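You operate a simulated robot arm through the tools that you are given. There is no shell and no other tool. Be economical: measure what you need, move in short steps, check, and stop when the job is done.

The job below is to be done with a simulated two-armed robot. You get a single attempt, and the scene is never put back.

JOB
Drain the soap pan, refill it from the green-handled jug and wet the blue cloth in it.
Fine: wall bench; black lever closed again, jug emptied and put back, cloth on the wire rack. Set down upright: jug with a green handle.

The check looks at the end state, three seconds after you hand in, the way a careful person would. Anything else that was tipped, shoved, dropped, spilled or broken makes it a failure. Flat cloth is picked up by pressing the open fingertips on it (5 to 10 N) and closing them slowly along it; thin cloth reads only 2 to 8 mm in the jaws.

ROBOT AND FRAMES
Two 7-joint arms with fingered hands on one trunk, on a base that drives. Base frame: it is fixed to the floor where the robot stands at the start and does not move with it; the origin is under the middle of the robot, x ahead of it, y to its left, z up; the surface under the hand at the start is at about z = 90. Lengths are in cm, angles in rad, forces in N, time in s.
The left shoulder is at the start at [7, 17.2, 132.7], the right one opposite. Places, roughly: black lever of the soap pan [90, 0, 100]; soap pan [90, 20, 90]; wire rack [70, 60, 90]. Payload 5 kg a hand.
The TCP of each hand is the grasp point between the finger pads, 4.3 cm short of the fingertips. In the tool frame z runs along the fingers and y along their closing line. Largest opening 14.4 cm; the body of the gripper starts 5 cm behind the TCP. The gripper is a hand of 5 fingers: y runs from the thumb to the fingers, the wrist lies at [-2.1, -12.4, -22.1] in the tool frame, and closing takes about 1.5 s.
Orientation is that of the tool frame in the base frame, as a unit quaternion [x, y, z, w]. With the fingers straight down and the wrist toward the robot, the tool's x, y and z point along [0, 1, 0], [1, 0, 0] and [0, 0, -1] of the base frame.

CONTROLS
- The arms move only by the tool nudge_tool. It takes "left_deltas", "right_deltas" or both (then of equal length, played together; a hand with none holds still); each is a list that holds one entry, the list of rows, each a list of 7 numbers: the shift along the tool's x, y, z in units of 20 mm (1.0 is 20 mm), then the turn, a rotation vector about the tool's x, y, z in units of 5 degrees (1.0 is 5 degrees), then the finger opening in cm, from 0 to 14.4. In form: [[[tx, ty, tz, ax, ay, az, claw], ...]]. A call has 1 to 10 rows; each row shifts and turns the commanded pose from where the row before left it, along the tool's axes as they then stand. A call with a number of a shift or a turn outside -1 to 1 is refused whole. A row lasts 0.2 s, in which the tool goes at most 5 cm and 0.15 rad; a call with a longer step from one row to the next is refused whole, and so is a gripper value outside its range. Where a pose cannot be reached the arm comes as near as it can. A force on the tool above 90 N (or 10 N above the force at the start of the call, whichever is more), or a blocked arm, ends the call early, and 0.2 s more pass. Each finger travels about 4.5 cm/s and halts on what it meets, pressing with about 31 N; the grip force reading is that of the motor and also rises with nothing between the fingers. The clock runs only during rows and for 0.2 s after the last one: add rows that do not move to give the fingers time. It gives the time, the measured TCP pose, the force on the tool (base axes), the opening and the grip force at its end, in the units of the frame above (readings bear some noise), with the torque about the TCP (base axes, N m) and any sound that the robot's microphone picked up.
- Cameras (640 x 400 px; columns grow to the right, rows downward): "scene" is now at [13.49, 1.63, 155.66]; the picture's right is [0.18, -0.98, 0.00], its down [-0.60, -0.11, -0.79] and it looks along [0.78, 0.14, -0.61] (base axes); focal length 281 px, centre (320, 200). "left" rides on the left gripper at [-8.6, -10.8, -16.8] in its tool frame; the picture's right is [-0.80, -0.28, 0.53], its down [0.54, -0.73, 0.42] and it looks along [0.27, 0.63, 0.73] (tool axes); focal length 275 px, centre (320, 200). "right" rides on the right gripper at [8.6, -10.8, -16.8] in its tool frame; the picture's right is [-0.80, 0.28, -0.53], its down [-0.54, -0.73, 0.42] and it looks along [-0.27, 0.63, 0.73] (tool axes); focal length 275 px, centre (320, 200). There is no depth. A picture from a camera that has moved, and an enlarged one, comes with that camera's place and axes in the base frame and with its lens.
- capture(camera): a new picture of that camera. The clock stands still meanwhile.
- raise_lower(by): slides the trunk up (or, below 0, down) by that many cm; the arms and the scene camera ride with it, the base frame stays. It gives what a move gives, with no picture.
- steer(legs): drives the robot by 1 to 6 legs, each [ahead, left, turn to the left] in cm, cm and rad, along the robot's own axes; the way and the turn of a leg run together, so that a leg with both is an arc; at most 150 cm and 3.142 rad a leg. The arms and the cameras ride along, it lands a little off, and it stops where it bumps. It gives what a move gives.
- hand_shape(shape, hand): the hand has 5 fingers and takes this shape, open, in about a second: jaw (thumb against the fingers, like two jaws); tri (thumb and two fingers); tip (a fingertip pinch); poke (one finger out to press); point (the index stretched); flat (the hand flat); cup (the hand cupped); fist (a fist). The gripper value then closes the fingers along that shape, each until it touches; the sizes above hold for jaw. It gives what a move gives, with no picture.
- pan_tilt(pan, tilt): turns the head with the scene camera to pan (to the left, within 1.501 rad either way) and tilt (down, from -0.506 to 1.204), counted from straight ahead of the robot. It gives what a move gives.
- zoom(camera, box): a new picture of the part [left, top, right, bottom] of that camera's present view, enlarged. The clock stands still meanwhile.
- close_job(): hands the job in; it is judged then, once.

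Go step by step. Nothing tells you exact positions but the pictures and the camera data: compare them with the known pose of the tool, close in by small moves and look again before you grip or let go. The budget is 120 turns and 100 pictures, counting those below and the enlarged ones. Unless the task says otherwise, let go and move clear before handing in, and close with one line.

The tools are called after "Emit:" as a command line: name --argument value ..., lists and objects as JSON in quotes. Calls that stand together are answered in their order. nudge_tool: Moves the arms, as the interface text tells. Its arguments: {"type":"object","properties":{"left_deltas":{"type":"array"},"right_deltas":{"type":"array"}},"required":[]} The other tools are called the same way: raise_lower (by) slides the trunk up or down; hand_shape (shape, hand) gives the hand a shape; steer (legs) drives the base; pan_tilt (pan, tilt) turns the head that bears the scene camera; capture (camera) takes a picture; zoom (camera, box) takes an enlarged picture of a part of a camera's view; close_job () hands the job in.

At the start:

```text
time: 0.0
left_tcp_pos: [52.22, 42.76, 129.52]
left_tcp_rot: [0.707, 0.707, 0.0, 0.0]
left_force: [-0.2, 0.1, 0.3]
left_wrist_torque: [0.01, -0.02, 0.0]
left_finger_gap: 14.38
left_grasp_force: 0.0
left_shape: jaw
right_tcp_pos: [82.57, -9.82, 130.96]
right_tcp_rot: [0.707, 0.707, 0.0, 0.0]
right_force: [-1.2, -0.1, -0.3]
right_wrist_torque: [0.01, -0.04, 0.0]
right_finger_gap: 14.37
right_grasp_force: 0.1
right_shape: jaw
trunk travel left (down, up): [-42.5, 51.5]
robot x, y, heading: [-0.19, 0.2, -0.005]
head pan, tilt: [0.182, 0.654]
```

scene: 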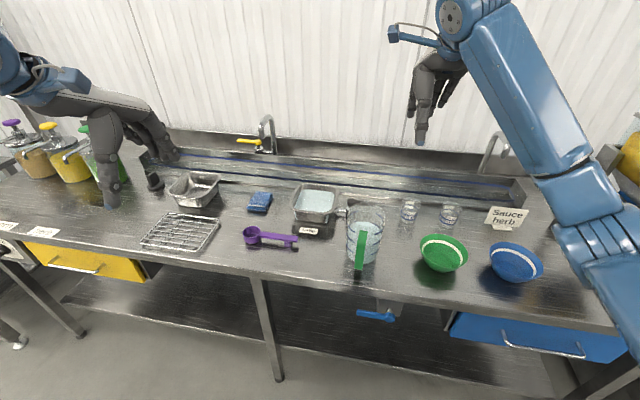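
right: 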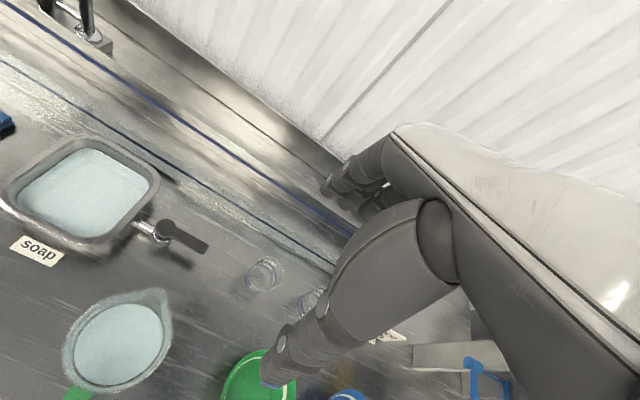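
left: 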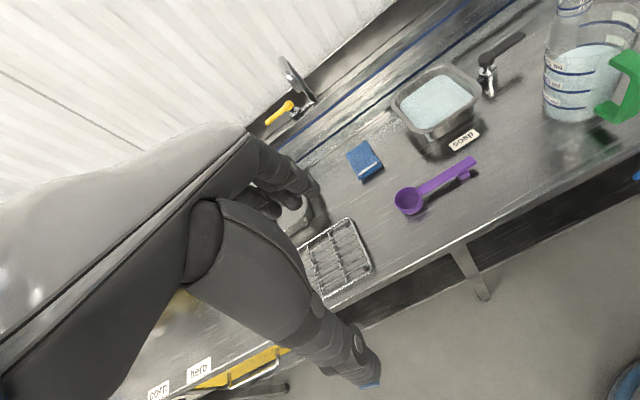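

I see the soap pan ahead, a little to the left, with a black lever on its right side, the green-handled jug to its front right, a folded blue cloth and the wire rack on the left. I'll look closer before moving.

Emit:
zoom --camera "scene" --box '[220, 160, 420, 285]'

Emit:
zoom --camera "right" --box '[0, 120, 320, 320]'

Emit:
zoom --camera "left" --box '[320, 0, 640, 200]'

Emit:
zoom --camera "scene" --box '[100, 120, 340, 270]'

```text
3.20 times, centred on (320, 222) of scene
camera zoom: at [13.49, 1.63, 155.66], right [0.18, -0.98, 0.0], down [-0.6, -0.11, -0.79], along [0.78, 0.14, -0.61], focal length 899 px, centre (320, 128)
```

zoom: 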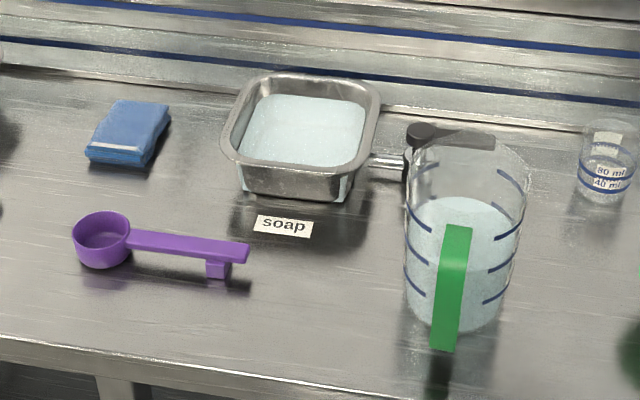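

```text
2.00 times, centred on (160, 220) of right
camera zoom: at [71.81, -1.38, 147.71], right [0.28, -0.8, 0.53], down [-0.73, -0.54, -0.42], along [0.63, -0.27, -0.73], focal length 551 px, centre (640, 160)
```

zoom: 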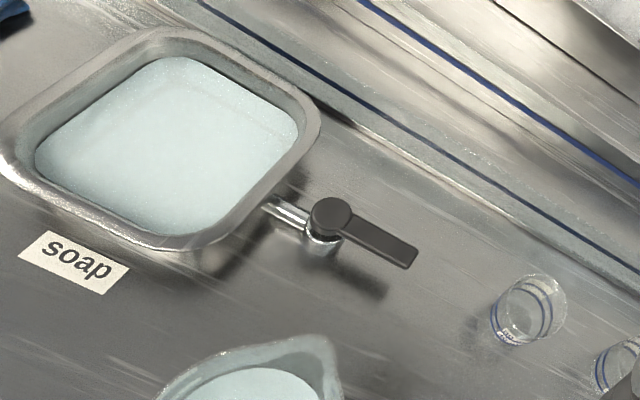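

```text
2.00 times, centred on (480, 100) of left
camera zoom: at [41.32, 34.06, 146.26], right [-0.28, -0.8, -0.53], down [-0.73, 0.54, -0.42], along [0.63, 0.27, -0.73], focal length 551 px, centre (0, 400)
```

zoom: 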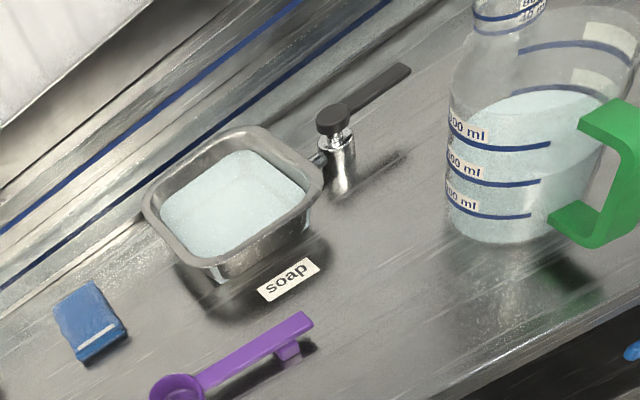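

```text
2.67 times, centred on (220, 195) of scene
camera zoom: at [13.49, 1.63, 155.66], right [0.18, -0.98, 0.0], down [-0.6, -0.11, -0.79], along [0.78, 0.14, -0.61], focal length 749 px, centre (587, 213)
```

zoom: 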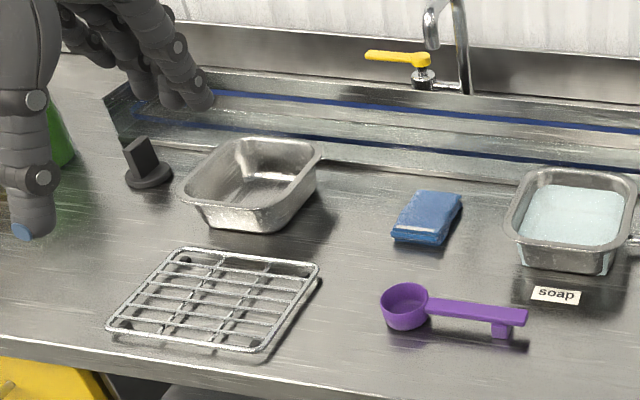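

Emit:
zoom --camera "left" --box '[440, 20, 560, 95]'

Emit:
zoom --camera "scene" --box '[300, 240, 492, 360]'

Emit:
zoom --camera "scene" --box '[280, 175, 376, 235]'

```text
5.33 times, centred on (500, 58) of left
camera zoom: at [41.32, 34.06, 146.26], right [-0.28, -0.8, -0.53], down [-0.73, 0.54, -0.42], along [0.63, 0.27, -0.73], focal length 1468 px, centre (-640, 960)
```

zoom: 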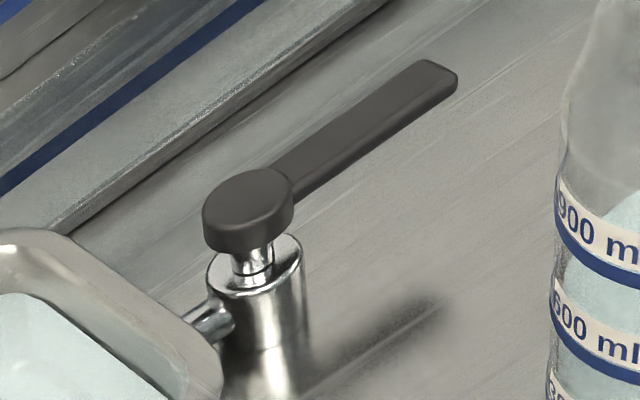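

```text
3.33 times, centred on (396, 300) of scene
camera zoom: at [13.49, 1.63, 155.66], right [0.18, -0.98, 0.0], down [-0.6, -0.11, -0.79], along [0.78, 0.14, -0.61], focal length 936 px, centre (67, -133)
```

zoom: 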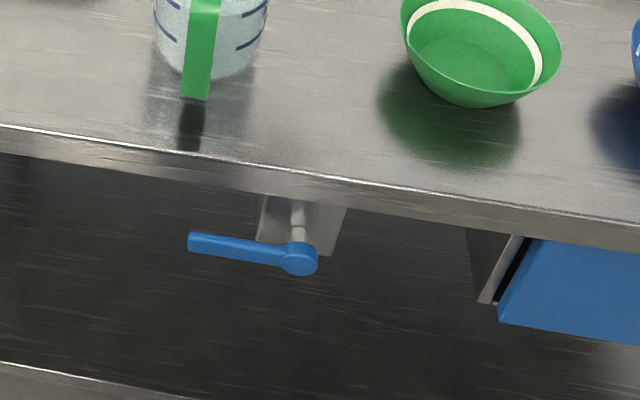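

```text
6.67 times, centred on (328, 205) of scene
camera zoom: at [13.49, 1.63, 155.66], right [0.18, -0.98, 0.0], down [-0.6, -0.11, -0.79], along [0.78, 0.14, -0.61], focal length 1872 px, centre (267, 167)
```

zoom: 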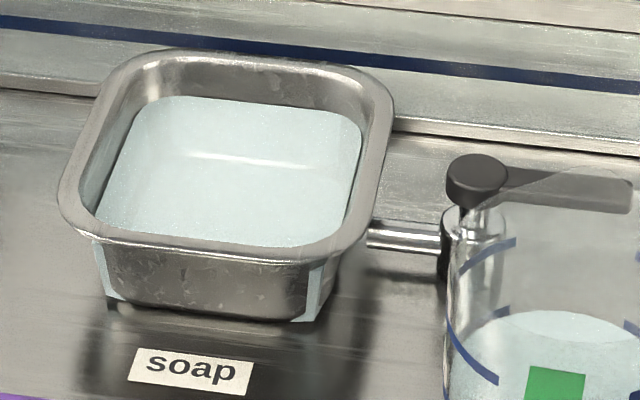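

The lever hub is at about (90.5, 4.6, 97), with its handle pointing toward -y and the tip at y≈-3. I'll turn the right hand by 45° and lower it near the lever.

Emit:
nudge_tool --right_deltas '[[[0, 0, 0.7, 0, 0, -1, 10], [0, 0, 0.7, 0, 0, -1, 8], [0, 0, 0.7, 0, 0, -1, 6], [0, 0, 0.7, 0, 0, -1, 5], [0, 0, 0.7, 0, 0, -1, 5], [0, 0, 0.7, 0, 0, -1, 5], [0, 0, 0.7, 0, 0, -1, 5], [0, 0, 0.7, 0, 0, -1, 5], [0, 0, 0.7, 0, 0, -1, 5], [0, 0, 0, 0, 0, 0, 5]]]'

Emit:
capture --camera "right"

Emit:
capture --camera "scene"

```text
time: 2.2
left_tcp_pos: [52.17, 42.74, 129.51]
left_tcp_rot: [0.707, 0.707, 0.0, 0.0]
left_force: [0.7, -0.1, 0.2]
left_wrist_torque: [0.02, 0.01, 0.02]
left_finger_gap: 14.35
left_grasp_force: 0.0
left_shape: jaw
right_tcp_pos: [82.47, -9.96, 118.45]
right_tcp_rot: [0.383, 0.924, 0.0, 0.0]
right_force: [-0.1, 0.9, -0.1]
right_wrist_torque: [-0.01, -0.01, -0.02]
right_finger_gap: 5.06
right_grasp_force: 0.1
right_shape: jaw
trunk travel left (down, up): [-42.5, 51.5]
robot x, y, heading: [0.2, -0.32, -0.002]
head pan, tilt: [0.182, 0.654]
```

```text
89 pictures are left
camera right: at [68.72, -11.56, 135.16], right [0.76, -0.36, 0.53], down [-0.13, -0.9, -0.42], along [0.63, 0.25, -0.73], focal length 275 px, centre (320, 200)
```

right: 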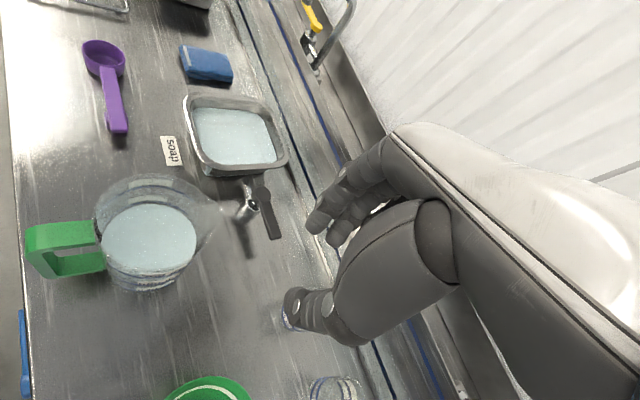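

```text
88 pictures are left
camera scene: at [13.46, 1.64, 155.66], right [0.18, -0.98, 0.0], down [-0.6, -0.11, -0.79], along [0.78, 0.14, -0.61], focal length 281 px, centre (320, 200)
```

scene: 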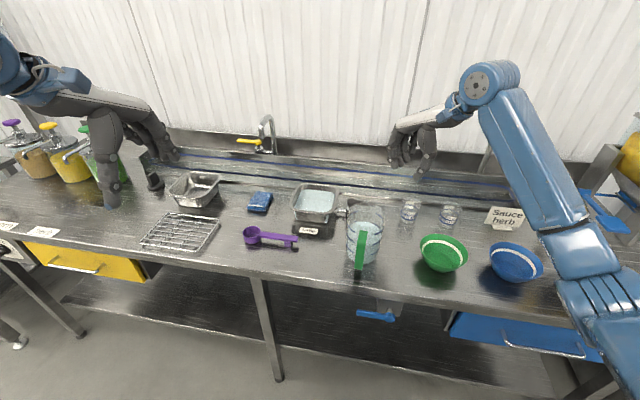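

Emit:
nudge_tool --right_deltas '[[[0, 0.94, 0, 0, 0, 0, 5], [0, 0.94, 0, 0, 0, 0, 5], [0, 0.94, 0, 0, 0, 0, 5], [0, 0.94, 0, 0, 0, 0, 5], [0, 0.94, 0, 0, 0, 0, 5], [0, 0.94, 0.8, 0, 0, 0, 5], [0, 0, 1, 0, 0, 0, 5], [0, 0, 1, 0, 0, 0, 5], [0, 0, 1, 0, 0, 0, 5], [0, 0, 1, 0, 0, 0, 5]]]'

Emit:
capture --camera "right"

Emit:
zoom --camera "left" --box '[400, 0, 640, 150]'

Emit:
zoom --camera "scene" --box '[280, 110, 472, 230]'

```text
time: 4.4
left_tcp_pos: [52.33, 42.5, 129.51]
left_tcp_rot: [0.707, 0.707, 0.0, 0.0]
left_force: [0.5, 0.1, 0.2]
left_wrist_torque: [0.05, 0.02, 0.0]
left_finger_gap: 14.38
left_grasp_force: 0.0
left_shape: jaw
right_tcp_pos: [90.71, -1.91, 108.74]
right_tcp_rot: [0.383, 0.924, 0.0, 0.0]
right_force: [-0.3, 0.2, 1.2]
right_wrist_torque: [-0.03, 0.02, 0.0]
right_finger_gap: 5.02
right_grasp_force: 0.0
right_shape: jaw
trunk travel left (down, up): [-42.5, 51.5]
robot x, y, heading: [-0.33, 0.15, 0.002]
head pan, tilt: [0.182, 0.654]
```

```text
87 pictures are left
camera right: at [76.83, -3.56, 125.44], right [0.76, -0.36, 0.53], down [-0.13, -0.9, -0.42], along [0.63, 0.25, -0.73], focal length 275 px, centre (320, 200)
```

right: 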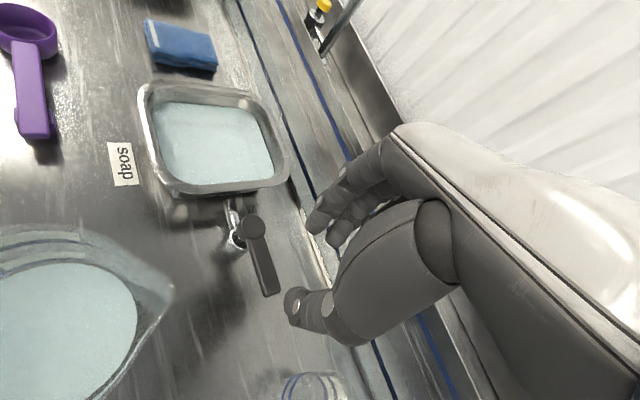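

```text
2.67 times, centred on (520, 75) of left
camera zoom: at [41.36, 34.03, 146.26], right [-0.28, -0.8, -0.53], down [-0.73, 0.54, -0.42], along [0.63, 0.27, -0.73], focal length 734 px, centre (-213, 533)
```

zoom: 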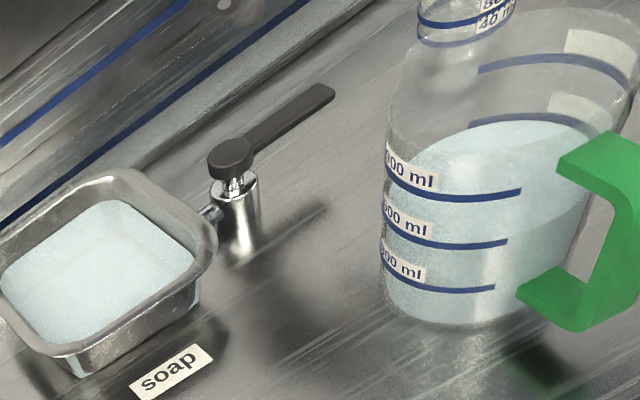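

```text
3.33 times, centred on (376, 170) of scene
camera zoom: at [13.52, 1.59, 155.66], right [0.18, -0.98, 0.0], down [-0.6, -0.11, -0.79], along [0.78, 0.14, -0.61], focal length 936 px, centre (133, 300)
```

zoom: 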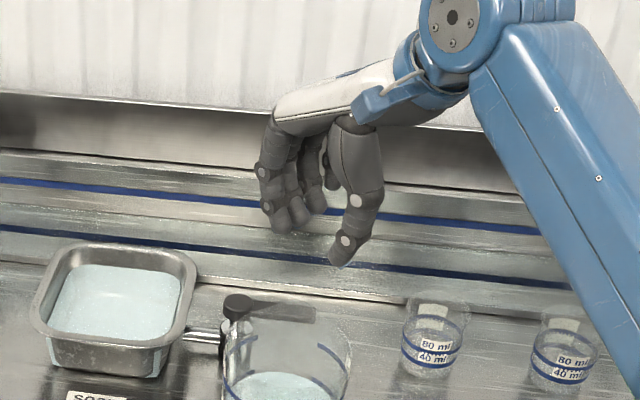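

Jaw fingers may spread onto the lever, so I'll try the poke shape for a single-finger push, a bit higher first.

Emit:
nudge_tool --right_deltas '[[[0, 0, -1, 0, 0, 0, 5], [0, 0, -1, 0, 0, 0, 5], [0, 0, -1, 0, 0, 0, 5]]]'

Emit:
hand_shape --hand "right" --shape "poke"

Emit:
capture --camera "right"

Emit:
zoom --camera "scene" --box '[280, 90, 472, 210]'

```text
time: 5.2
left_tcp_pos: [52.24, 42.73, 129.45]
left_tcp_rot: [0.707, 0.707, -0.001, 0.001]
left_force: [0.1, -0.4, -0.1]
left_wrist_torque: [-0.04, -0.03, 0.01]
left_finger_gap: 14.35
left_grasp_force: 0.0
left_shape: jaw
right_tcp_pos: [90.59, -1.79, 114.85]
right_tcp_rot: [0.382, 0.924, 0.0, -0.001]
right_force: [-0.5, 0.8, 0.1]
right_wrist_torque: [-0.04, -0.03, -0.03]
right_finger_gap: 5.06
right_grasp_force: 0.2
right_shape: jaw
trunk travel left (down, up): [-42.5, 51.5]
robot x, y, heading: [0.22, -0.05, -0.001]
head pan, tilt: [0.182, 0.654]
```

```text
time: 6.1
left_tcp_pos: [52.14, 42.8, 129.38]
left_tcp_rot: [0.707, 0.707, 0.0, 0.0]
left_force: [0.0, -0.1, -0.5]
left_wrist_torque: [-0.01, -0.01, 0.0]
left_finger_gap: 14.34
left_grasp_force: 0.1
left_shape: jaw
right_tcp_pos: [90.59, -1.81, 114.7]
right_tcp_rot: [0.383, 0.924, 0.0, 0.0]
right_force: [1.0, 0.1, -0.1]
right_wrist_torque: [-0.01, 0.01, 0.0]
right_finger_gap: 0.01
right_grasp_force: 0.0
right_shape: poke
trunk travel left (down, up): [-42.5, 51.5]
robot x, y, heading: [-0.14, 0.05, 0.003]
head pan, tilt: [0.182, 0.654]
```

```text
84 pictures are left
camera right: at [76.9, -3.54, 131.46], right [0.76, -0.36, 0.53], down [-0.13, -0.9, -0.42], along [0.63, 0.25, -0.73], focal length 275 px, centre (320, 200)
```

right: 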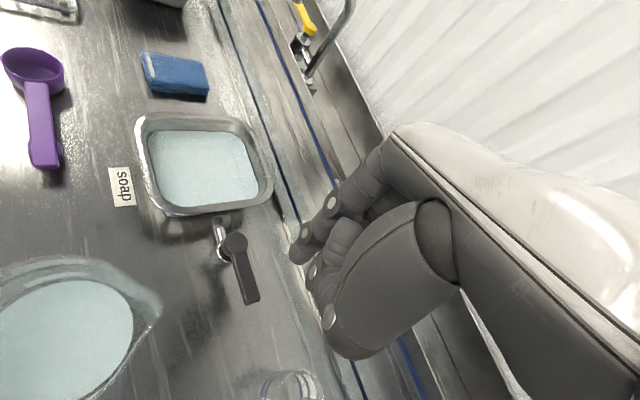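

```text
3.33 times, centred on (376, 150) of scene
camera zoom: at [13.51, 1.63, 155.66], right [0.18, -0.98, 0.0], down [-0.6, -0.11, -0.79], along [0.78, 0.14, -0.61], focal length 936 px, centre (133, 367)
```

zoom: 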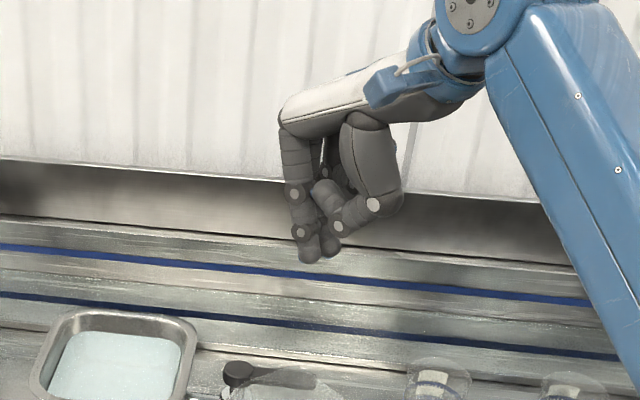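

Emit:
nudge_tool --right_deltas '[[[0, 0, 0, 0, 0, -1, 0], [0, 0, 0, 0, 0, -1, 0], [0, 0, 0, 0, 0, -1, 0], [0, 0, 0, 0, 0, -1, 0], [0, 0, 0, 0, 0, -1, 0], [0, 0, 0, 0, 0, -1, 0], [0, 0, 0, 0, 0, -1, 0], [0, 0, 0, 0, 0, -1, 0], [0, 0, 0, 0, 0, -1, 0], [0.9, 0, 0, 0, 0, 0, 0]]]'

Emit:
nudge_tool --right_deltas '[[[0.9, 0, 0, 0, 0, 0, 0], [0, 0, 1, 0, 0, 0, 0], [0, 0, 1, 0, 0, 0, 0], [0, 0, 1, 0, 0, 0, 0], [0, 0, 1, 0, 0, 0, 0], [0, 0, 0, 0, 0, 0, 0]]]'

Emit:
capture --camera "right"

Emit:
zoom --camera "left" --box '[400, 0, 640, 150]'

Emit:
zoom --camera "scene" --box '[280, 130, 472, 250]'

```text
time: 8.3
left_tcp_pos: [52.17, 42.52, 129.58]
left_tcp_rot: [0.707, 0.707, 0.0, 0.0]
left_force: [0.0, -0.2, 0.2]
left_wrist_torque: [0.01, -0.04, 0.03]
left_finger_gap: 14.34
left_grasp_force: 0.1
left_shape: jaw
right_tcp_pos: [88.74, -1.93, 114.86]
right_tcp_rot: [-0.001, 1.0, 0.0, 0.0]
right_force: [-0.3, -0.7, 0.7]
right_wrist_torque: [0.0, -0.01, -0.02]
right_finger_gap: 0.03
right_grasp_force: 0.0
right_shape: poke
trunk travel left (down, up): [-42.5, 51.5]
robot x, y, heading: [-0.36, -0.38, -0.003]
head pan, tilt: [0.182, 0.654]
```

```text
time: 9.7
left_tcp_pos: [52.21, 42.67, 129.5]
left_tcp_rot: [0.707, 0.707, 0.0, 0.0]
left_force: [0.1, 0.0, 0.1]
left_wrist_torque: [-0.02, -0.03, 0.01]
left_finger_gap: 14.37
left_grasp_force: 0.0
left_shape: jaw
right_tcp_pos: [87.02, -2.02, 106.91]
right_tcp_rot: [0.0, 1.0, 0.0, 0.0]
right_force: [-0.2, 0.3, 0.0]
right_wrist_torque: [0.01, -0.02, 0.0]
right_finger_gap: 0.0
right_grasp_force: 0.0
right_shape: poke
trunk travel left (down, up): [-42.5, 51.5]
robot x, y, heading: [0.48, 0.03, -0.001]
head pan, tilt: [0.182, 0.654]
```

```text
82 pictures are left
camera right: at [78.41, -12.94, 123.58], right [0.8, 0.28, 0.53], down [0.54, -0.73, -0.42], along [0.27, 0.63, -0.73], focal length 275 px, centre (320, 200)
```

right: 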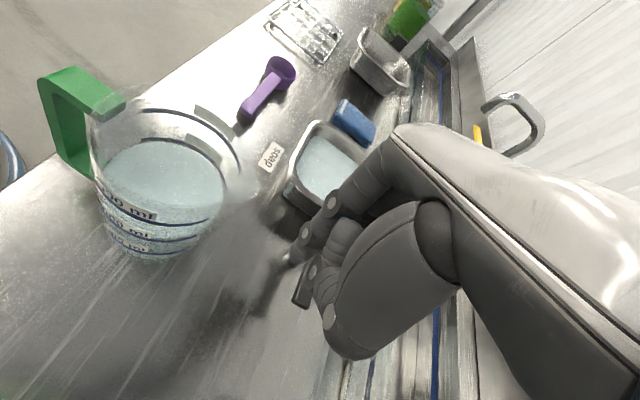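

```text
2.67 times, centred on (520, 75) of left
camera zoom: at [41.3, 34.08, 146.26], right [-0.28, -0.8, -0.53], down [-0.73, 0.54, -0.42], along [0.63, 0.27, -0.73], focal length 734 px, centre (-213, 533)
```

zoom: 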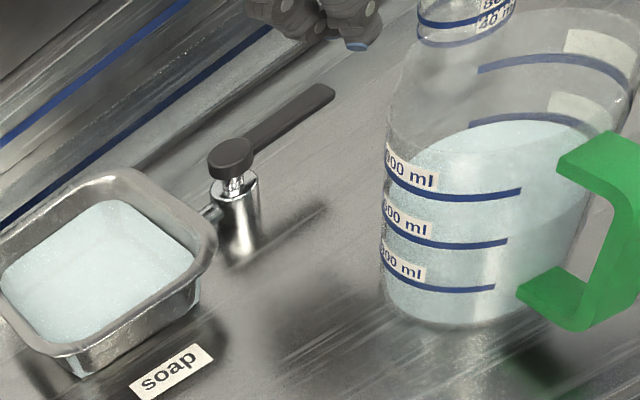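

```text
3.33 times, centred on (376, 190) of scene
camera zoom: at [13.46, 1.65, 155.66], right [0.18, -0.98, 0.0], down [-0.6, -0.11, -0.79], along [0.78, 0.14, -0.61], focal length 936 px, centre (133, 233)
```

zoom: 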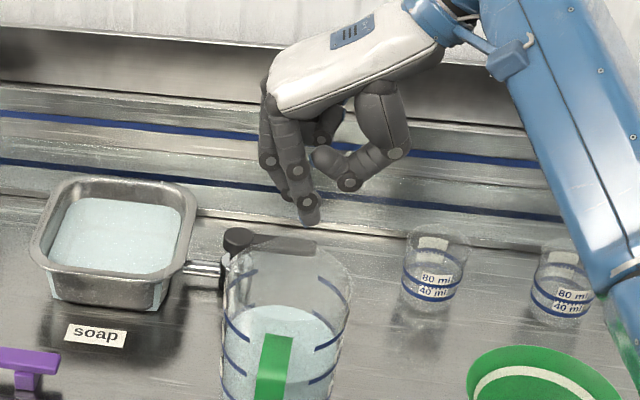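

Fingertip sits on the tool axis, 5 cm past the TCP. I'll lower it beside the lever and push gently toward +x.

Emit:
nudge_tool --right_deltas '[[[0, 0, 0.8, 0, 0, 0, 0], [0, 0, 0.8, 0, 0, 0, 0], [0, 0, 0.8, 0, 0, 0, 0], [0, 0, 0.8, 0, 0, 0, 0], [-0.4, 0, 0, 0, 0, 0, 0], [-0.4, 0, 0, 0, 0, 0, 0], [-0.3, 0, 0, 0, 0, 0, 0], [-0.3, 0, 0, 0, 0, 0, 0]]]'

Emit:
zoom --camera "left" --box '[400, 0, 640, 150]'

```text
time: 11.5
left_tcp_pos: [52.22, 42.64, 129.57]
left_tcp_rot: [0.707, 0.707, 0.0, -0.001]
left_force: [-0.3, -0.3, 0.4]
left_wrist_torque: [0.0, -0.02, -0.02]
left_finger_gap: 14.34
left_grasp_force: 0.0
left_shape: jaw
right_tcp_pos: [89.8, -1.85, 100.37]
right_tcp_rot: [0.0, 1.0, 0.0, 0.0]
right_force: [-2.1, 0.1, 3.4]
right_wrist_torque: [0.01, 0.04, 0.01]
right_finger_gap: 0.02
right_grasp_force: 0.0
right_shape: poke
trunk travel left (down, up): [-42.5, 51.5]
robot x, y, heading: [0.18, 0.12, -0.001]
head pan, tilt: [0.182, 0.654]
```

```text
2.67 times, centred on (520, 75) of left
camera zoom: at [41.27, 34.08, 146.27], right [-0.28, -0.8, -0.53], down [-0.73, 0.54, -0.42], along [0.63, 0.27, -0.73], focal length 734 px, centre (-213, 533)
```

zoom: 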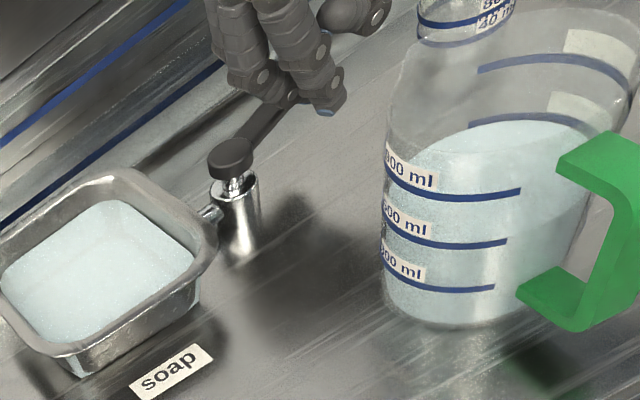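

Emit:
nudge_tool --right_deltas '[[[-0.3, 0, 0, 0, 0, 0, 0], [-0.3, 0, 0, 0, 0, 0, 0], [-0.4, 0.1, 0, 0, 0, 0, 0], [0, 0, 0, 0, 0, 0, 0]]]'

Emit:
zoom --camera "left" --box '[400, 0, 640, 150]'

```text
time: 12.5
left_tcp_pos: [52.21, 42.65, 129.55]
left_tcp_rot: [0.707, 0.707, 0.0, 0.0]
left_force: [0.1, 0.1, 0.3]
left_wrist_torque: [-0.02, 0.02, 0.04]
left_finger_gap: 14.39
left_grasp_force: 0.1
left_shape: jaw
right_tcp_pos: [91.77, -1.75, 100.46]
right_tcp_rot: [0.001, 1.0, 0.0, 0.0]
right_force: [0.9, -0.8, 0.3]
right_wrist_torque: [0.01, 0.02, -0.02]
right_finger_gap: 0.01
right_grasp_force: 0.0
right_shape: poke
trunk travel left (down, up): [-42.5, 51.5]
robot x, y, heading: [0.08, -0.38, 0.004]
head pan, tilt: [0.182, 0.654]
```

```text
2.67 times, centred on (520, 75) of left
camera zoom: at [41.31, 34.04, 146.27], right [-0.28, -0.8, -0.53], down [-0.73, 0.54, -0.42], along [0.63, 0.27, -0.73], focal length 734 px, centre (-213, 533)
```

zoom: 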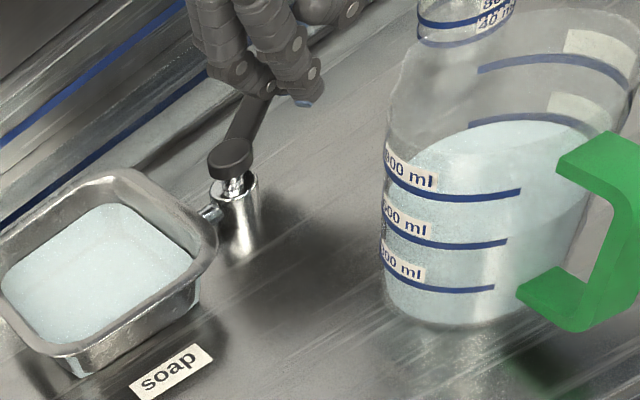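

The lever turns freely in this direction. I'll continue along the arc.

Emit:
nudge_tool --right_deltas '[[[-0.5, 0.2, 0, 0, 0, 0, 0], [-0.5, 0.3, 0, 0, 0, 0, 0], [-0.5, 0.3, 0, 0, 0, 0, 0], [-0.4, 0.4, 0, 0, 0, 0, 0], [-0.3, 0.5, 0, 0, 0, 0, 0], [-0.2, 0.5, 0, 0, 0, 0, 0], [0, 0, 0, 0, 0, 0, 0]]]'

Emit:
zoom --camera "left" --box '[400, 0, 640, 150]'

```text
time: 14.1
left_tcp_pos: [52.31, 42.7, 129.54]
left_tcp_rot: [0.707, 0.707, 0.0, 0.0]
left_force: [-0.1, -0.6, 0.1]
left_wrist_torque: [0.01, -0.01, 0.01]
left_finger_gap: 14.38
left_grasp_force: 0.1
left_shape: jaw
right_tcp_pos: [93.34, 0.59, 100.19]
right_tcp_rot: [-0.001, 1.0, 0.0, -0.002]
right_force: [-0.1, 0.3, -0.5]
right_wrist_torque: [0.01, -0.02, -0.02]
right_finger_gap: 0.0
right_grasp_force: 0.0
right_shape: poke
right hand out of reach, approached as far as the arm can: row 3, 4, 5, 6
trunk travel left (down, up): [-42.5, 51.5]
robot x, y, heading: [-0.22, -0.25, -0.001]
head pan, tilt: [0.182, 0.654]
```

```text
2.67 times, centred on (520, 75) of left
camera zoom: at [41.29, 34.04, 146.26], right [-0.28, -0.8, -0.53], down [-0.73, 0.54, -0.42], along [0.63, 0.27, -0.73], focal length 734 px, centre (-213, 533)
```

zoom: 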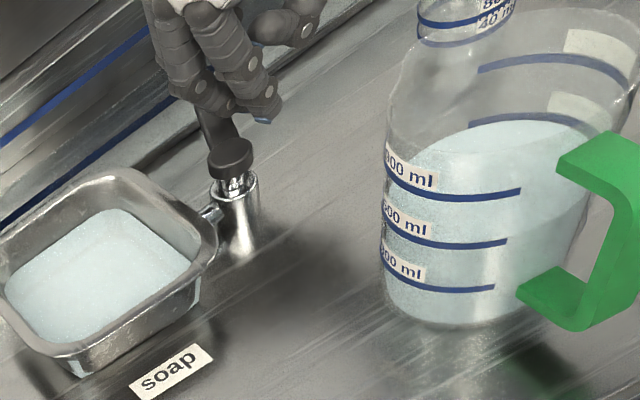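

The pan is draining at this partial opening (arm near its reach limit). I'll wait and watch the level.

Emit:
nudge_tool --right_deltas '[[[0, 0, 0, 0, 0, 0, 0], [0, 0, 0, 0, 0, 0, 0], [0, 0, 0, 0, 0, 0, 0], [0, 0, 0, 0, 0, 0, 0], [0, 0, 0, 0, 0, 0, 0], [0, 0, 0, 0, 0, 0, 0], [0, 0, 0, 0, 0, 0, 0], [0, 0, 0, 0, 0, 0, 0], [0, 0, 0, 0, 0, 0, 0], [0, 0, 0, 0, 0, 0, 0]]]'

Emit:
capture --camera "left"

Emit:
capture --camera "scene"

```text
time: 16.3
left_tcp_pos: [52.25, 42.79, 129.4]
left_tcp_rot: [0.707, 0.707, -0.001, 0.0]
left_force: [0.5, -0.5, 0.5]
left_wrist_torque: [0.04, 0.02, -0.01]
left_finger_gap: 14.38
left_grasp_force: 0.1
left_shape: jaw
right_tcp_pos: [93.36, 0.48, 100.28]
right_tcp_rot: [-0.001, 1.0, 0.0, -0.001]
right_force: [-0.3, -0.6, -0.9]
right_wrist_torque: [0.01, -0.01, -0.01]
right_finger_gap: 0.03
right_grasp_force: 0.0
right_shape: poke
trunk travel left (down, up): [-42.5, 51.5]
robot x, y, heading: [0.33, 0.11, -0.003]
head pan, tilt: [0.182, 0.654]
```

```text
76 pictures are left
camera left: at [41.33, 34.07, 146.26], right [-0.28, -0.8, -0.53], down [-0.73, 0.54, -0.42], along [0.63, 0.27, -0.73], focal length 275 px, centre (320, 200)
```

left: 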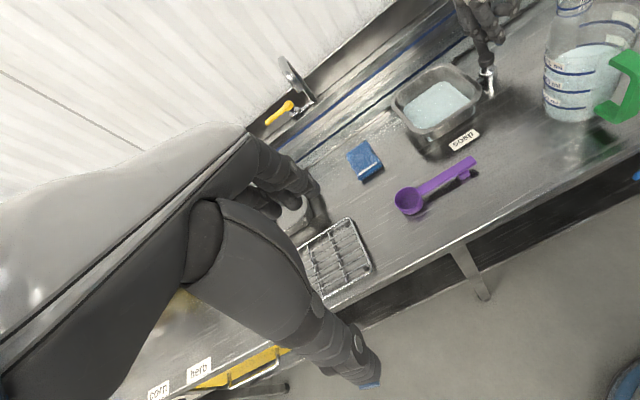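

```text
75 pictures are left
camera scene: at [13.49, 1.63, 155.66], right [0.18, -0.98, 0.0], down [-0.6, -0.11, -0.79], along [0.78, 0.14, -0.61], focal length 281 px, centre (320, 200)
```

scene: 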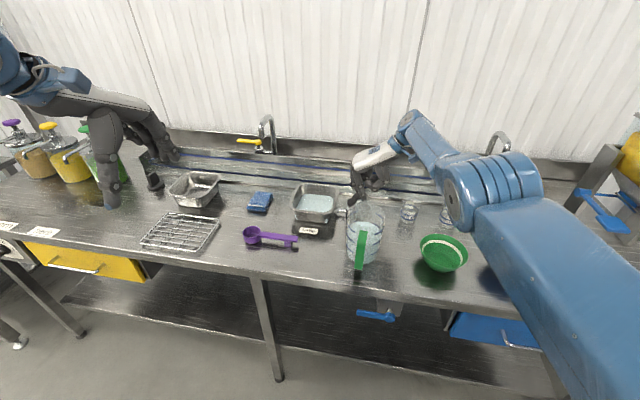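

Draining continues with no spill visible. While it drains I'll look down at the gap between the robot and bench, as I'll need to drive closer.

Emit:
pan_tilt --pan 0.0 --tilt 1.2

Emit:
capture --camera "scene"

```text
time: 17.3
left_tcp_pos: [52.26, 42.73, 129.48]
left_tcp_rot: [0.707, 0.707, 0.001, -0.001]
left_force: [-0.5, -0.1, -0.2]
left_wrist_torque: [-0.01, -0.02, 0.04]
left_finger_gap: 14.37
left_grasp_force: 0.0
left_shape: jaw
right_tcp_pos: [93.34, 0.54, 100.3]
right_tcp_rot: [-0.001, 1.0, 0.0, -0.001]
right_force: [1.0, 0.7, -0.5]
right_wrist_torque: [-0.02, -0.03, 0.02]
right_finger_gap: 0.03
right_grasp_force: 0.1
right_shape: poke
trunk travel left (down, up): [-42.5, 51.5]
robot x, y, heading: [0.02, -0.08, -0.003]
head pan, tilt: [0.0, 1.201]
```

```text
74 pictures are left
camera scene: at [10.57, 0.07, 151.68], right [0.0, -1.0, 0.0], down [-0.93, 0.0, -0.36], along [0.36, 0.0, -0.93], focal length 281 px, centre (320, 200)
```

scene: 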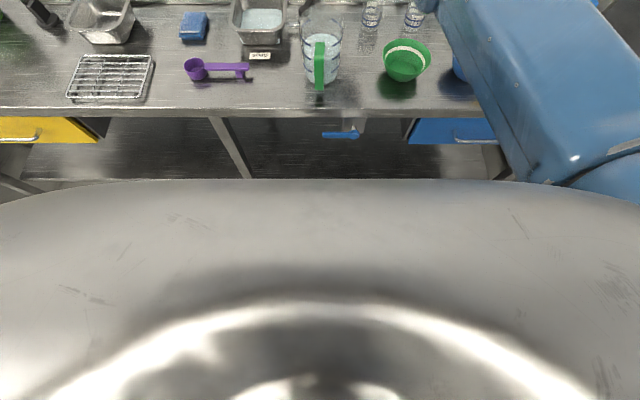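

Emit:
nudge_tool --right_deltas '[[[0.5, -0.3, 0, 0, 0, 0, 0], [0, 0, -1, 0, 0, 0, 0], [0, 0, -1, 0, 0, 0, 0], [0, 0, -1, 0, 0, 0, 0], [0, 0, -1, 0, 0, 0, 0], [0, 0, -1, 0, 0, 0, 0], [0, 0, -1, 0, 0, 0, 0], [0, 0, 0, 0, 0, 0, 0]]]'

Emit:
steer --legs '[[8, 0, 0]]'

Emit:
pan_tilt --pan 0.1 --tilt 0.7

Emit:
capture --camera "scene"

Emit:
capture --camera "right"

```text
time: 19.1
left_tcp_pos: [52.23, 42.63, 129.58]
left_tcp_rot: [0.707, 0.707, 0.0, 0.0]
left_force: [-0.8, -0.1, -0.9]
left_wrist_torque: [0.05, 0.01, 0.0]
left_finger_gap: 14.36
left_grasp_force: 0.1
left_shape: jaw
right_tcp_pos: [94.0, 0.24, 111.97]
right_tcp_rot: [-0.001, 1.0, 0.0, -0.002]
right_force: [-0.1, 0.2, -0.2]
right_wrist_torque: [-0.02, 0.05, -0.01]
right_finger_gap: 0.0
right_grasp_force: 0.1
right_shape: poke
right hand out of reach, approached as far as the arm can: row 1, 3
trunk travel left (down, up): [-42.5, 51.5]
robot x, y, heading: [-0.07, -0.3, 0.003]
head pan, tilt: [0.0, 1.201]
```

```text
time: 20.1
left_tcp_pos: [59.78, 42.63, 129.72]
left_tcp_rot: [0.709, 0.705, 0.001, 0.002]
left_force: [-0.2, 0.7, 0.3]
left_wrist_torque: [-0.02, -0.06, 0.01]
left_finger_gap: 14.4
left_grasp_force: 0.1
left_shape: jaw
right_tcp_pos: [101.44, -0.04, 112.28]
right_tcp_rot: [0.001, 1.0, 0.0, 0.001]
right_force: [-0.6, -0.2, 0.7]
right_wrist_torque: [-0.05, -0.05, -0.01]
right_finger_gap: 0.01
right_grasp_force: 0.1
right_shape: poke
trunk travel left (down, up): [-42.5, 51.5]
robot x, y, heading: [8.02, -0.17, -0.002]
head pan, tilt: [0.0, 1.201]
```

```text
time: 21.1
left_tcp_pos: [60.22, 42.52, 129.48]
left_tcp_rot: [0.708, 0.706, 0.0, -0.001]
left_force: [-0.3, -1.0, 0.1]
left_wrist_torque: [0.01, -0.01, 0.0]
left_finger_gap: 14.39
left_grasp_force: 0.0
left_shape: jaw
right_tcp_pos: [101.81, -0.08, 111.87]
right_tcp_rot: [0.0, 1.0, 0.0, -0.001]
right_force: [-0.7, -0.9, -0.6]
right_wrist_torque: [0.02, 0.01, 0.0]
right_finger_gap: 0.0
right_grasp_force: 0.0
right_shape: poke
trunk travel left (down, up): [-42.5, 51.5]
robot x, y, heading: [7.93, 0.27, -0.007]
head pan, tilt: [0.099, 0.7]
```

```text
73 pictures are left
camera scene: at [21.26, 0.92, 155.26], right [0.1, -1.0, 0.0], down [-0.64, -0.06, -0.76], along [0.76, 0.07, -0.65], focal length 281 px, centre (320, 200)
```

scene: 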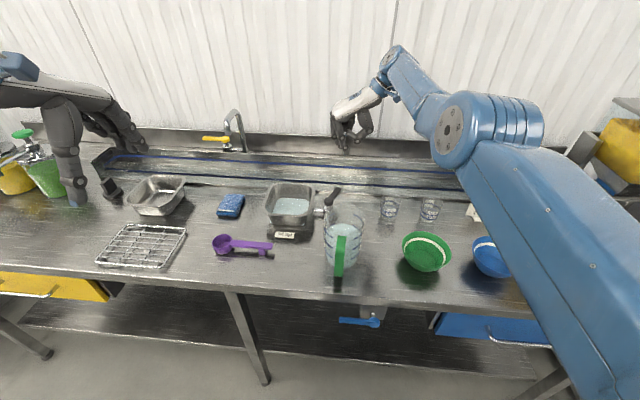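

```text
72 pictures are left
camera right: at [93.26, -11.05, 128.64], right [0.8, 0.28, 0.53], down [0.54, -0.73, -0.42], along [0.27, 0.63, -0.73], focal length 275 px, centre (320, 200)
```

right: 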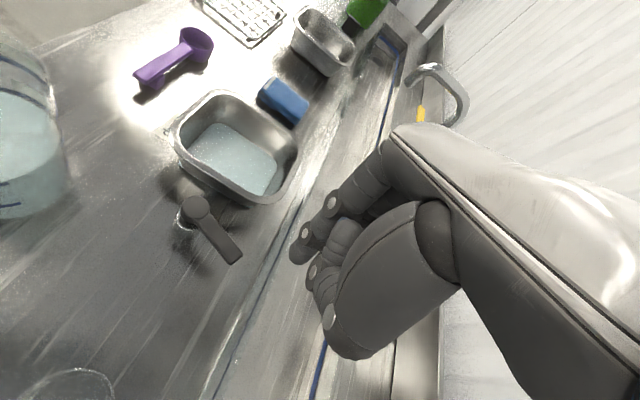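

Lever is open at about 66° and the level is falling. I'll wait for it to empty.

Emit:
nudge_tool --right_deltas '[[[0, 0, 0, 0, 0, 0, 0], [0, 0, 0, 0, 0, 0, 0], [0, 0, 0, 0, 0, 0, 0], [0, 0, 0, 0, 0, 0, 0], [0, 0, 0, 0, 0, 0, 0], [0, 0, 0, 0, 0, 0, 0], [0, 0, 0, 0, 0, 0, 0], [0, 0, 0, 0, 0, 0, 0], [0, 0, 0, 0, 0, 0, 0], [0, 0, 0, 0, 0, 0, 0]]]'

Emit:
nudge_tool --right_deltas '[[[0, 0, 0, 0, 0, 0, 0], [0, 0, 0, 0, 0, 0, 0], [0, 0, 0, 0, 0, 0, 0], [0, 0, 0, 0, 0, 0, 0], [0, 0, 0, 0, 0, 0, 0], [0, 0, 0, 0, 0, 0, 0], [0, 0, 0, 0, 0, 0, 0], [0, 0, 0, 0, 0, 0, 0], [0, 0, 0, 0, 0, 0, 0], [0, 0, 0, 0, 0, 0, 0]]]'

Emit:
nudge_tool --right_deltas '[[[0, 0, 0, 0, 0, 0, 0], [0, 0, 0, 0, 0, 0, 0], [0, 0, 0, 0, 0, 0, 0], [0, 0, 0, 0, 0, 0, 0], [0, 0, 0, 0, 0, 0, 0], [0, 0, 0, 0, 0, 0, 0], [0, 0, 0, 0, 0, 0, 0], [0, 0, 0, 0, 0, 0, 0], [0, 0, 0, 0, 0, 0, 0], [0, 0, 0, 0, 0, 0, 0]]]'

Emit:
capture --camera "left"

Emit:
zoom --camera "right" --box '[100, 60, 340, 210]'

```text
time: 23.2
left_tcp_pos: [60.21, 42.72, 129.51]
left_tcp_rot: [0.708, 0.706, 0.0, 0.0]
left_force: [0.5, 0.5, -0.1]
left_wrist_torque: [-0.01, -0.02, 0.01]
left_finger_gap: 14.38
left_grasp_force: 0.1
left_shape: jaw
right_tcp_pos: [101.82, -0.24, 111.9]
right_tcp_rot: [0.0, 1.0, 0.0, -0.002]
right_force: [-0.2, -0.9, -0.3]
right_wrist_torque: [-0.02, -0.01, 0.0]
right_finger_gap: 0.0
right_grasp_force: 0.1
right_shape: poke
trunk travel left (down, up): [-42.5, 51.5]
robot x, y, heading: [7.82, 0.03, -0.002]
head pan, tilt: [0.099, 0.7]
```

```text
time: 25.4
left_tcp_pos: [60.24, 42.53, 129.4]
left_tcp_rot: [0.708, 0.706, 0.0, 0.0]
left_force: [0.1, 0.3, 0.2]
left_wrist_torque: [-0.03, -0.02, -0.01]
left_finger_gap: 14.39
left_grasp_force: 0.0
left_shape: jaw
right_tcp_pos: [101.95, -0.05, 111.88]
right_tcp_rot: [0.001, 1.0, 0.001, -0.001]
right_force: [1.0, 0.6, -0.4]
right_wrist_torque: [0.02, 0.01, 0.02]
right_finger_gap: 0.0
right_grasp_force: 0.1
right_shape: poke
trunk travel left (down, up): [-42.5, 51.5]
robot x, y, heading: [7.34, 0.06, -0.001]
head pan, tilt: [0.099, 0.7]
```

```text
time: 27.6
left_tcp_pos: [60.02, 42.57, 129.5]
left_tcp_rot: [0.708, 0.706, 0.001, 0.001]
left_force: [-0.4, 0.2, -0.3]
left_wrist_torque: [-0.01, 0.01, -0.02]
left_finger_gap: 14.4
left_grasp_force: 0.0
left_shape: jaw
right_tcp_pos: [101.72, -0.08, 111.91]
right_tcp_rot: [0.001, 1.0, 0.0, -0.001]
right_force: [0.3, 0.1, 0.2]
right_wrist_torque: [0.02, 0.02, 0.0]
right_finger_gap: 0.0
right_grasp_force: 0.0
right_shape: poke
trunk travel left (down, up): [-42.5, 51.5]
robot x, y, heading: [8.1, 0.2, -0.001]
head pan, tilt: [0.099, 0.7]
```

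```text
71 pictures are left
camera left: at [49.21, 34.02, 146.27], right [-0.29, -0.8, -0.53], down [-0.72, 0.54, -0.42], along [0.63, 0.27, -0.73], focal length 275 px, centre (320, 200)
```

left: 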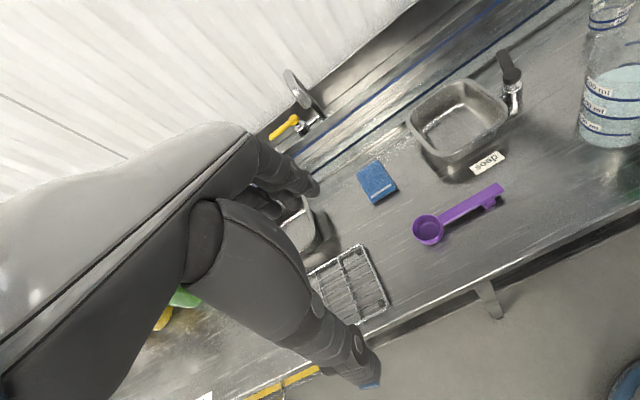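

```text
2.67 times, centred on (220, 135) of right
camera zoom: at [93.24, -11.02, 128.67], right [0.8, 0.28, 0.53], down [0.54, -0.73, -0.42], along [0.27, 0.63, -0.73], focal length 734 px, centre (587, 373)
```

zoom: 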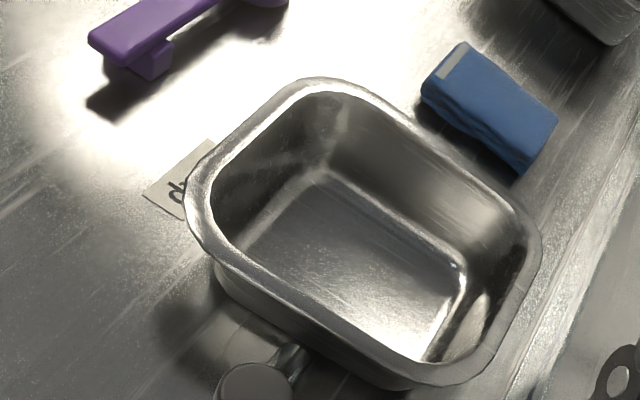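

The pan is empty. I'll place the finger on the far side of the lever and push it back closed.

Emit:
nudge_tool --right_deltas '[[[0.6, 0.9, 0, 0, 0, 0, 0], [0.8, 0.9, 0, 0, 0, 0, 0], [0.8, 0.8, 0, 0, 0, 0, 0], [0, 0, 0.8, 0, 0, 0, 0], [0, 0, 0.8, 0, 0, 0, 0], [0, 0, 0.8, 0, 0, 0, 0], [0, 0, 0.8, 0, 0, 0, 0], [0, 0, 0, 0, 0, 0, 0]]]'

Emit:
capture --camera "right"

Emit:
zoom --camera "left" --box '[400, 0, 640, 150]'

```text
time: 29.4
left_tcp_pos: [60.1, 42.56, 129.47]
left_tcp_rot: [0.708, 0.706, 0.0, 0.001]
left_force: [-0.5, -0.6, 0.1]
left_wrist_torque: [0.01, 0.0, -0.03]
left_finger_gap: 14.36
left_grasp_force: 0.0
left_shape: jaw
right_tcp_pos: [100.79, 5.79, 105.53]
right_tcp_rot: [0.001, 1.0, 0.0, 0.0]
right_force: [-0.3, 0.1, -0.4]
right_wrist_torque: [-0.04, -0.02, 0.0]
right_finger_gap: 0.0
right_grasp_force: 0.0
right_shape: poke
right hand out of reach, approached as far as the arm can: row 1, 2, 3
trunk travel left (down, up): [-42.5, 51.5]
robot x, y, heading: [7.61, -0.22, -0.003]
head pan, tilt: [0.099, 0.7]
```

```text
69 pictures are left
camera right: at [92.06, -5.17, 122.35], right [0.8, 0.28, 0.53], down [0.54, -0.73, -0.42], along [0.27, 0.63, -0.73], focal length 275 px, centre (320, 200)
```

right: 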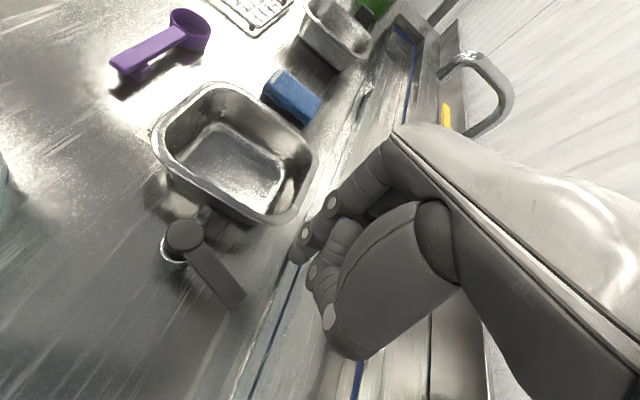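

```text
2.67 times, centred on (520, 75) of left
camera zoom: at [49.18, 34.03, 146.28], right [-0.29, -0.8, -0.53], down [-0.72, 0.54, -0.42], along [0.63, 0.27, -0.73], focal length 734 px, centre (-213, 533)
```

zoom: 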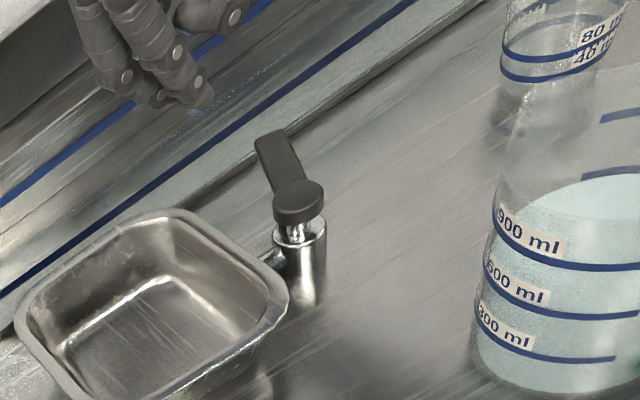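

Emit:
nudge_tool --right_deltas '[[[0.7, 0, 0, 0, 0, 0, 0], [0.6, 0, 0, 0, 0, 0, 0], [0, 0, 0.7, 0, 0, 0, 0], [0, 0, 0.7, 0, 0, 0, 0], [0, 0, 0.7, 0, 0, 0, 0], [0, 0, 0.4, 0, 0, 0, 0], [0, 0, 0, 0, 0, 0, 0]]]'

Emit:
capture --camera "right"

Emit:
zoom --camera "left" --box '[400, 0, 640, 150]'

```text
time: 31.1
left_tcp_pos: [60.05, 42.59, 129.52]
left_tcp_rot: [0.709, 0.706, 0.001, 0.001]
left_force: [-0.1, -0.4, 0.2]
left_wrist_torque: [-0.02, -0.01, 0.04]
left_finger_gap: 14.4
left_grasp_force: 0.0
left_shape: jaw
right_tcp_pos: [100.29, 5.66, 100.47]
right_tcp_rot: [0.0, 1.0, -0.001, -0.001]
right_force: [-0.6, -1.1, -0.9]
right_wrist_torque: [0.0, 0.03, 0.02]
right_finger_gap: 0.0
right_grasp_force: 0.1
right_shape: poke
right hand out of reach, approached as far as the arm can: row 1, 2
trunk travel left (down, up): [-42.5, 51.5]
robot x, y, heading: [7.78, 0.06, 0.0]
head pan, tilt: [0.099, 0.7]
```

```text
67 pictures are left
camera right: at [91.57, -5.3, 117.25], right [0.8, 0.28, 0.53], down [0.54, -0.73, -0.42], along [0.27, 0.63, -0.73], focal length 275 px, centre (320, 200)
```

right: 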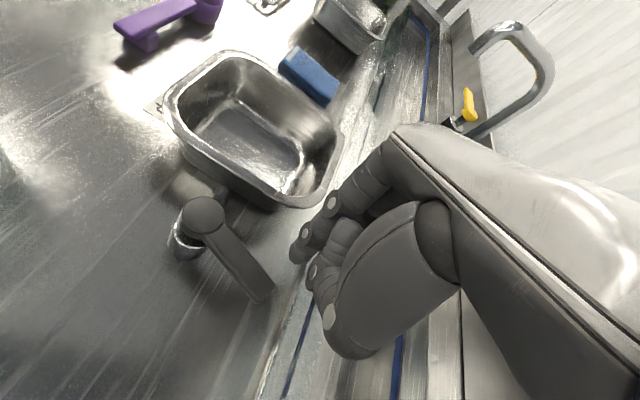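

```text
2.67 times, centred on (520, 75) of left
camera zoom: at [49.09, 33.99, 146.29], right [-0.29, -0.8, -0.53], down [-0.72, 0.55, -0.42], along [0.63, 0.27, -0.73], focal length 734 px, centre (-213, 533)
```

zoom: 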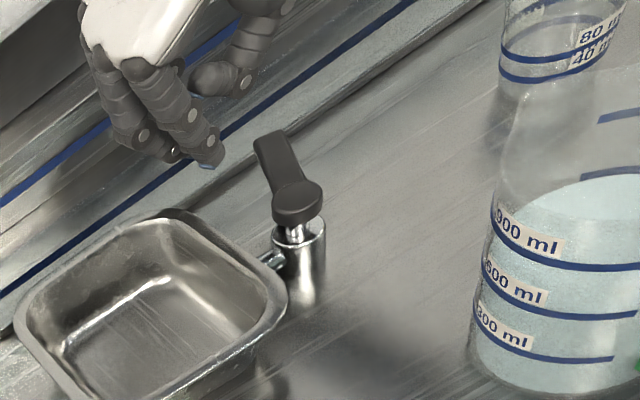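

Emit:
nudge_tool --right_deltas '[[[0.5, 0, 0, 0, 0, 0, 0], [0.5, 0, 0, 0, 0, 0, 0], [0.5, -0.2, 0, 0, 0, 0, 0], [0.5, -0.3, 0, 0, 0, 0, 0], [0, 0, 0, 0, 0, 0, 0]]]'

Emit:
zoom --camera "left" --box '[400, 0, 640, 150]'

```text
time: 32.2
left_tcp_pos: [59.99, 42.58, 129.43]
left_tcp_rot: [0.708, 0.706, 0.0, 0.001]
left_force: [0.4, 0.9, 0.2]
left_wrist_torque: [0.0, 0.01, -0.04]
left_finger_gap: 14.39
left_grasp_force: 0.0
left_shape: jaw
right_tcp_pos: [96.64, 4.91, 100.5]
right_tcp_rot: [0.001, 1.0, 0.0, 0.0]
right_force: [-0.9, -0.3, 0.2]
right_wrist_torque: [0.01, 0.0, -0.03]
right_finger_gap: 0.0
right_grasp_force: 0.1
right_shape: poke
trunk travel left (down, up): [-42.5, 51.5]
robot x, y, heading: [8.13, 0.21, -0.001]
head pan, tilt: [0.099, 0.7]
```

```text
2.67 times, centred on (520, 75) of left
camera zoom: at [49.17, 34.04, 146.28], right [-0.29, -0.8, -0.53], down [-0.72, 0.54, -0.42], along [0.63, 0.27, -0.73], focal length 734 px, centre (-213, 533)
```

zoom: 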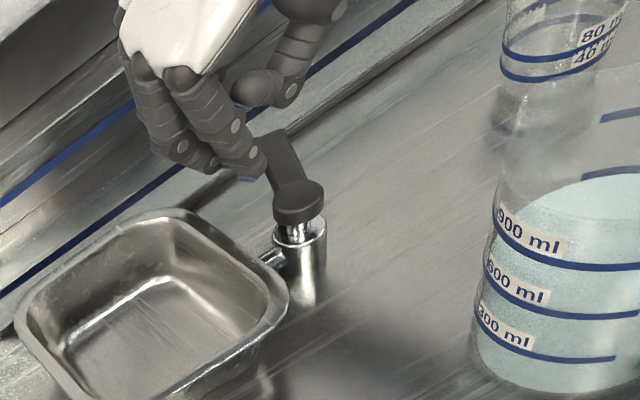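

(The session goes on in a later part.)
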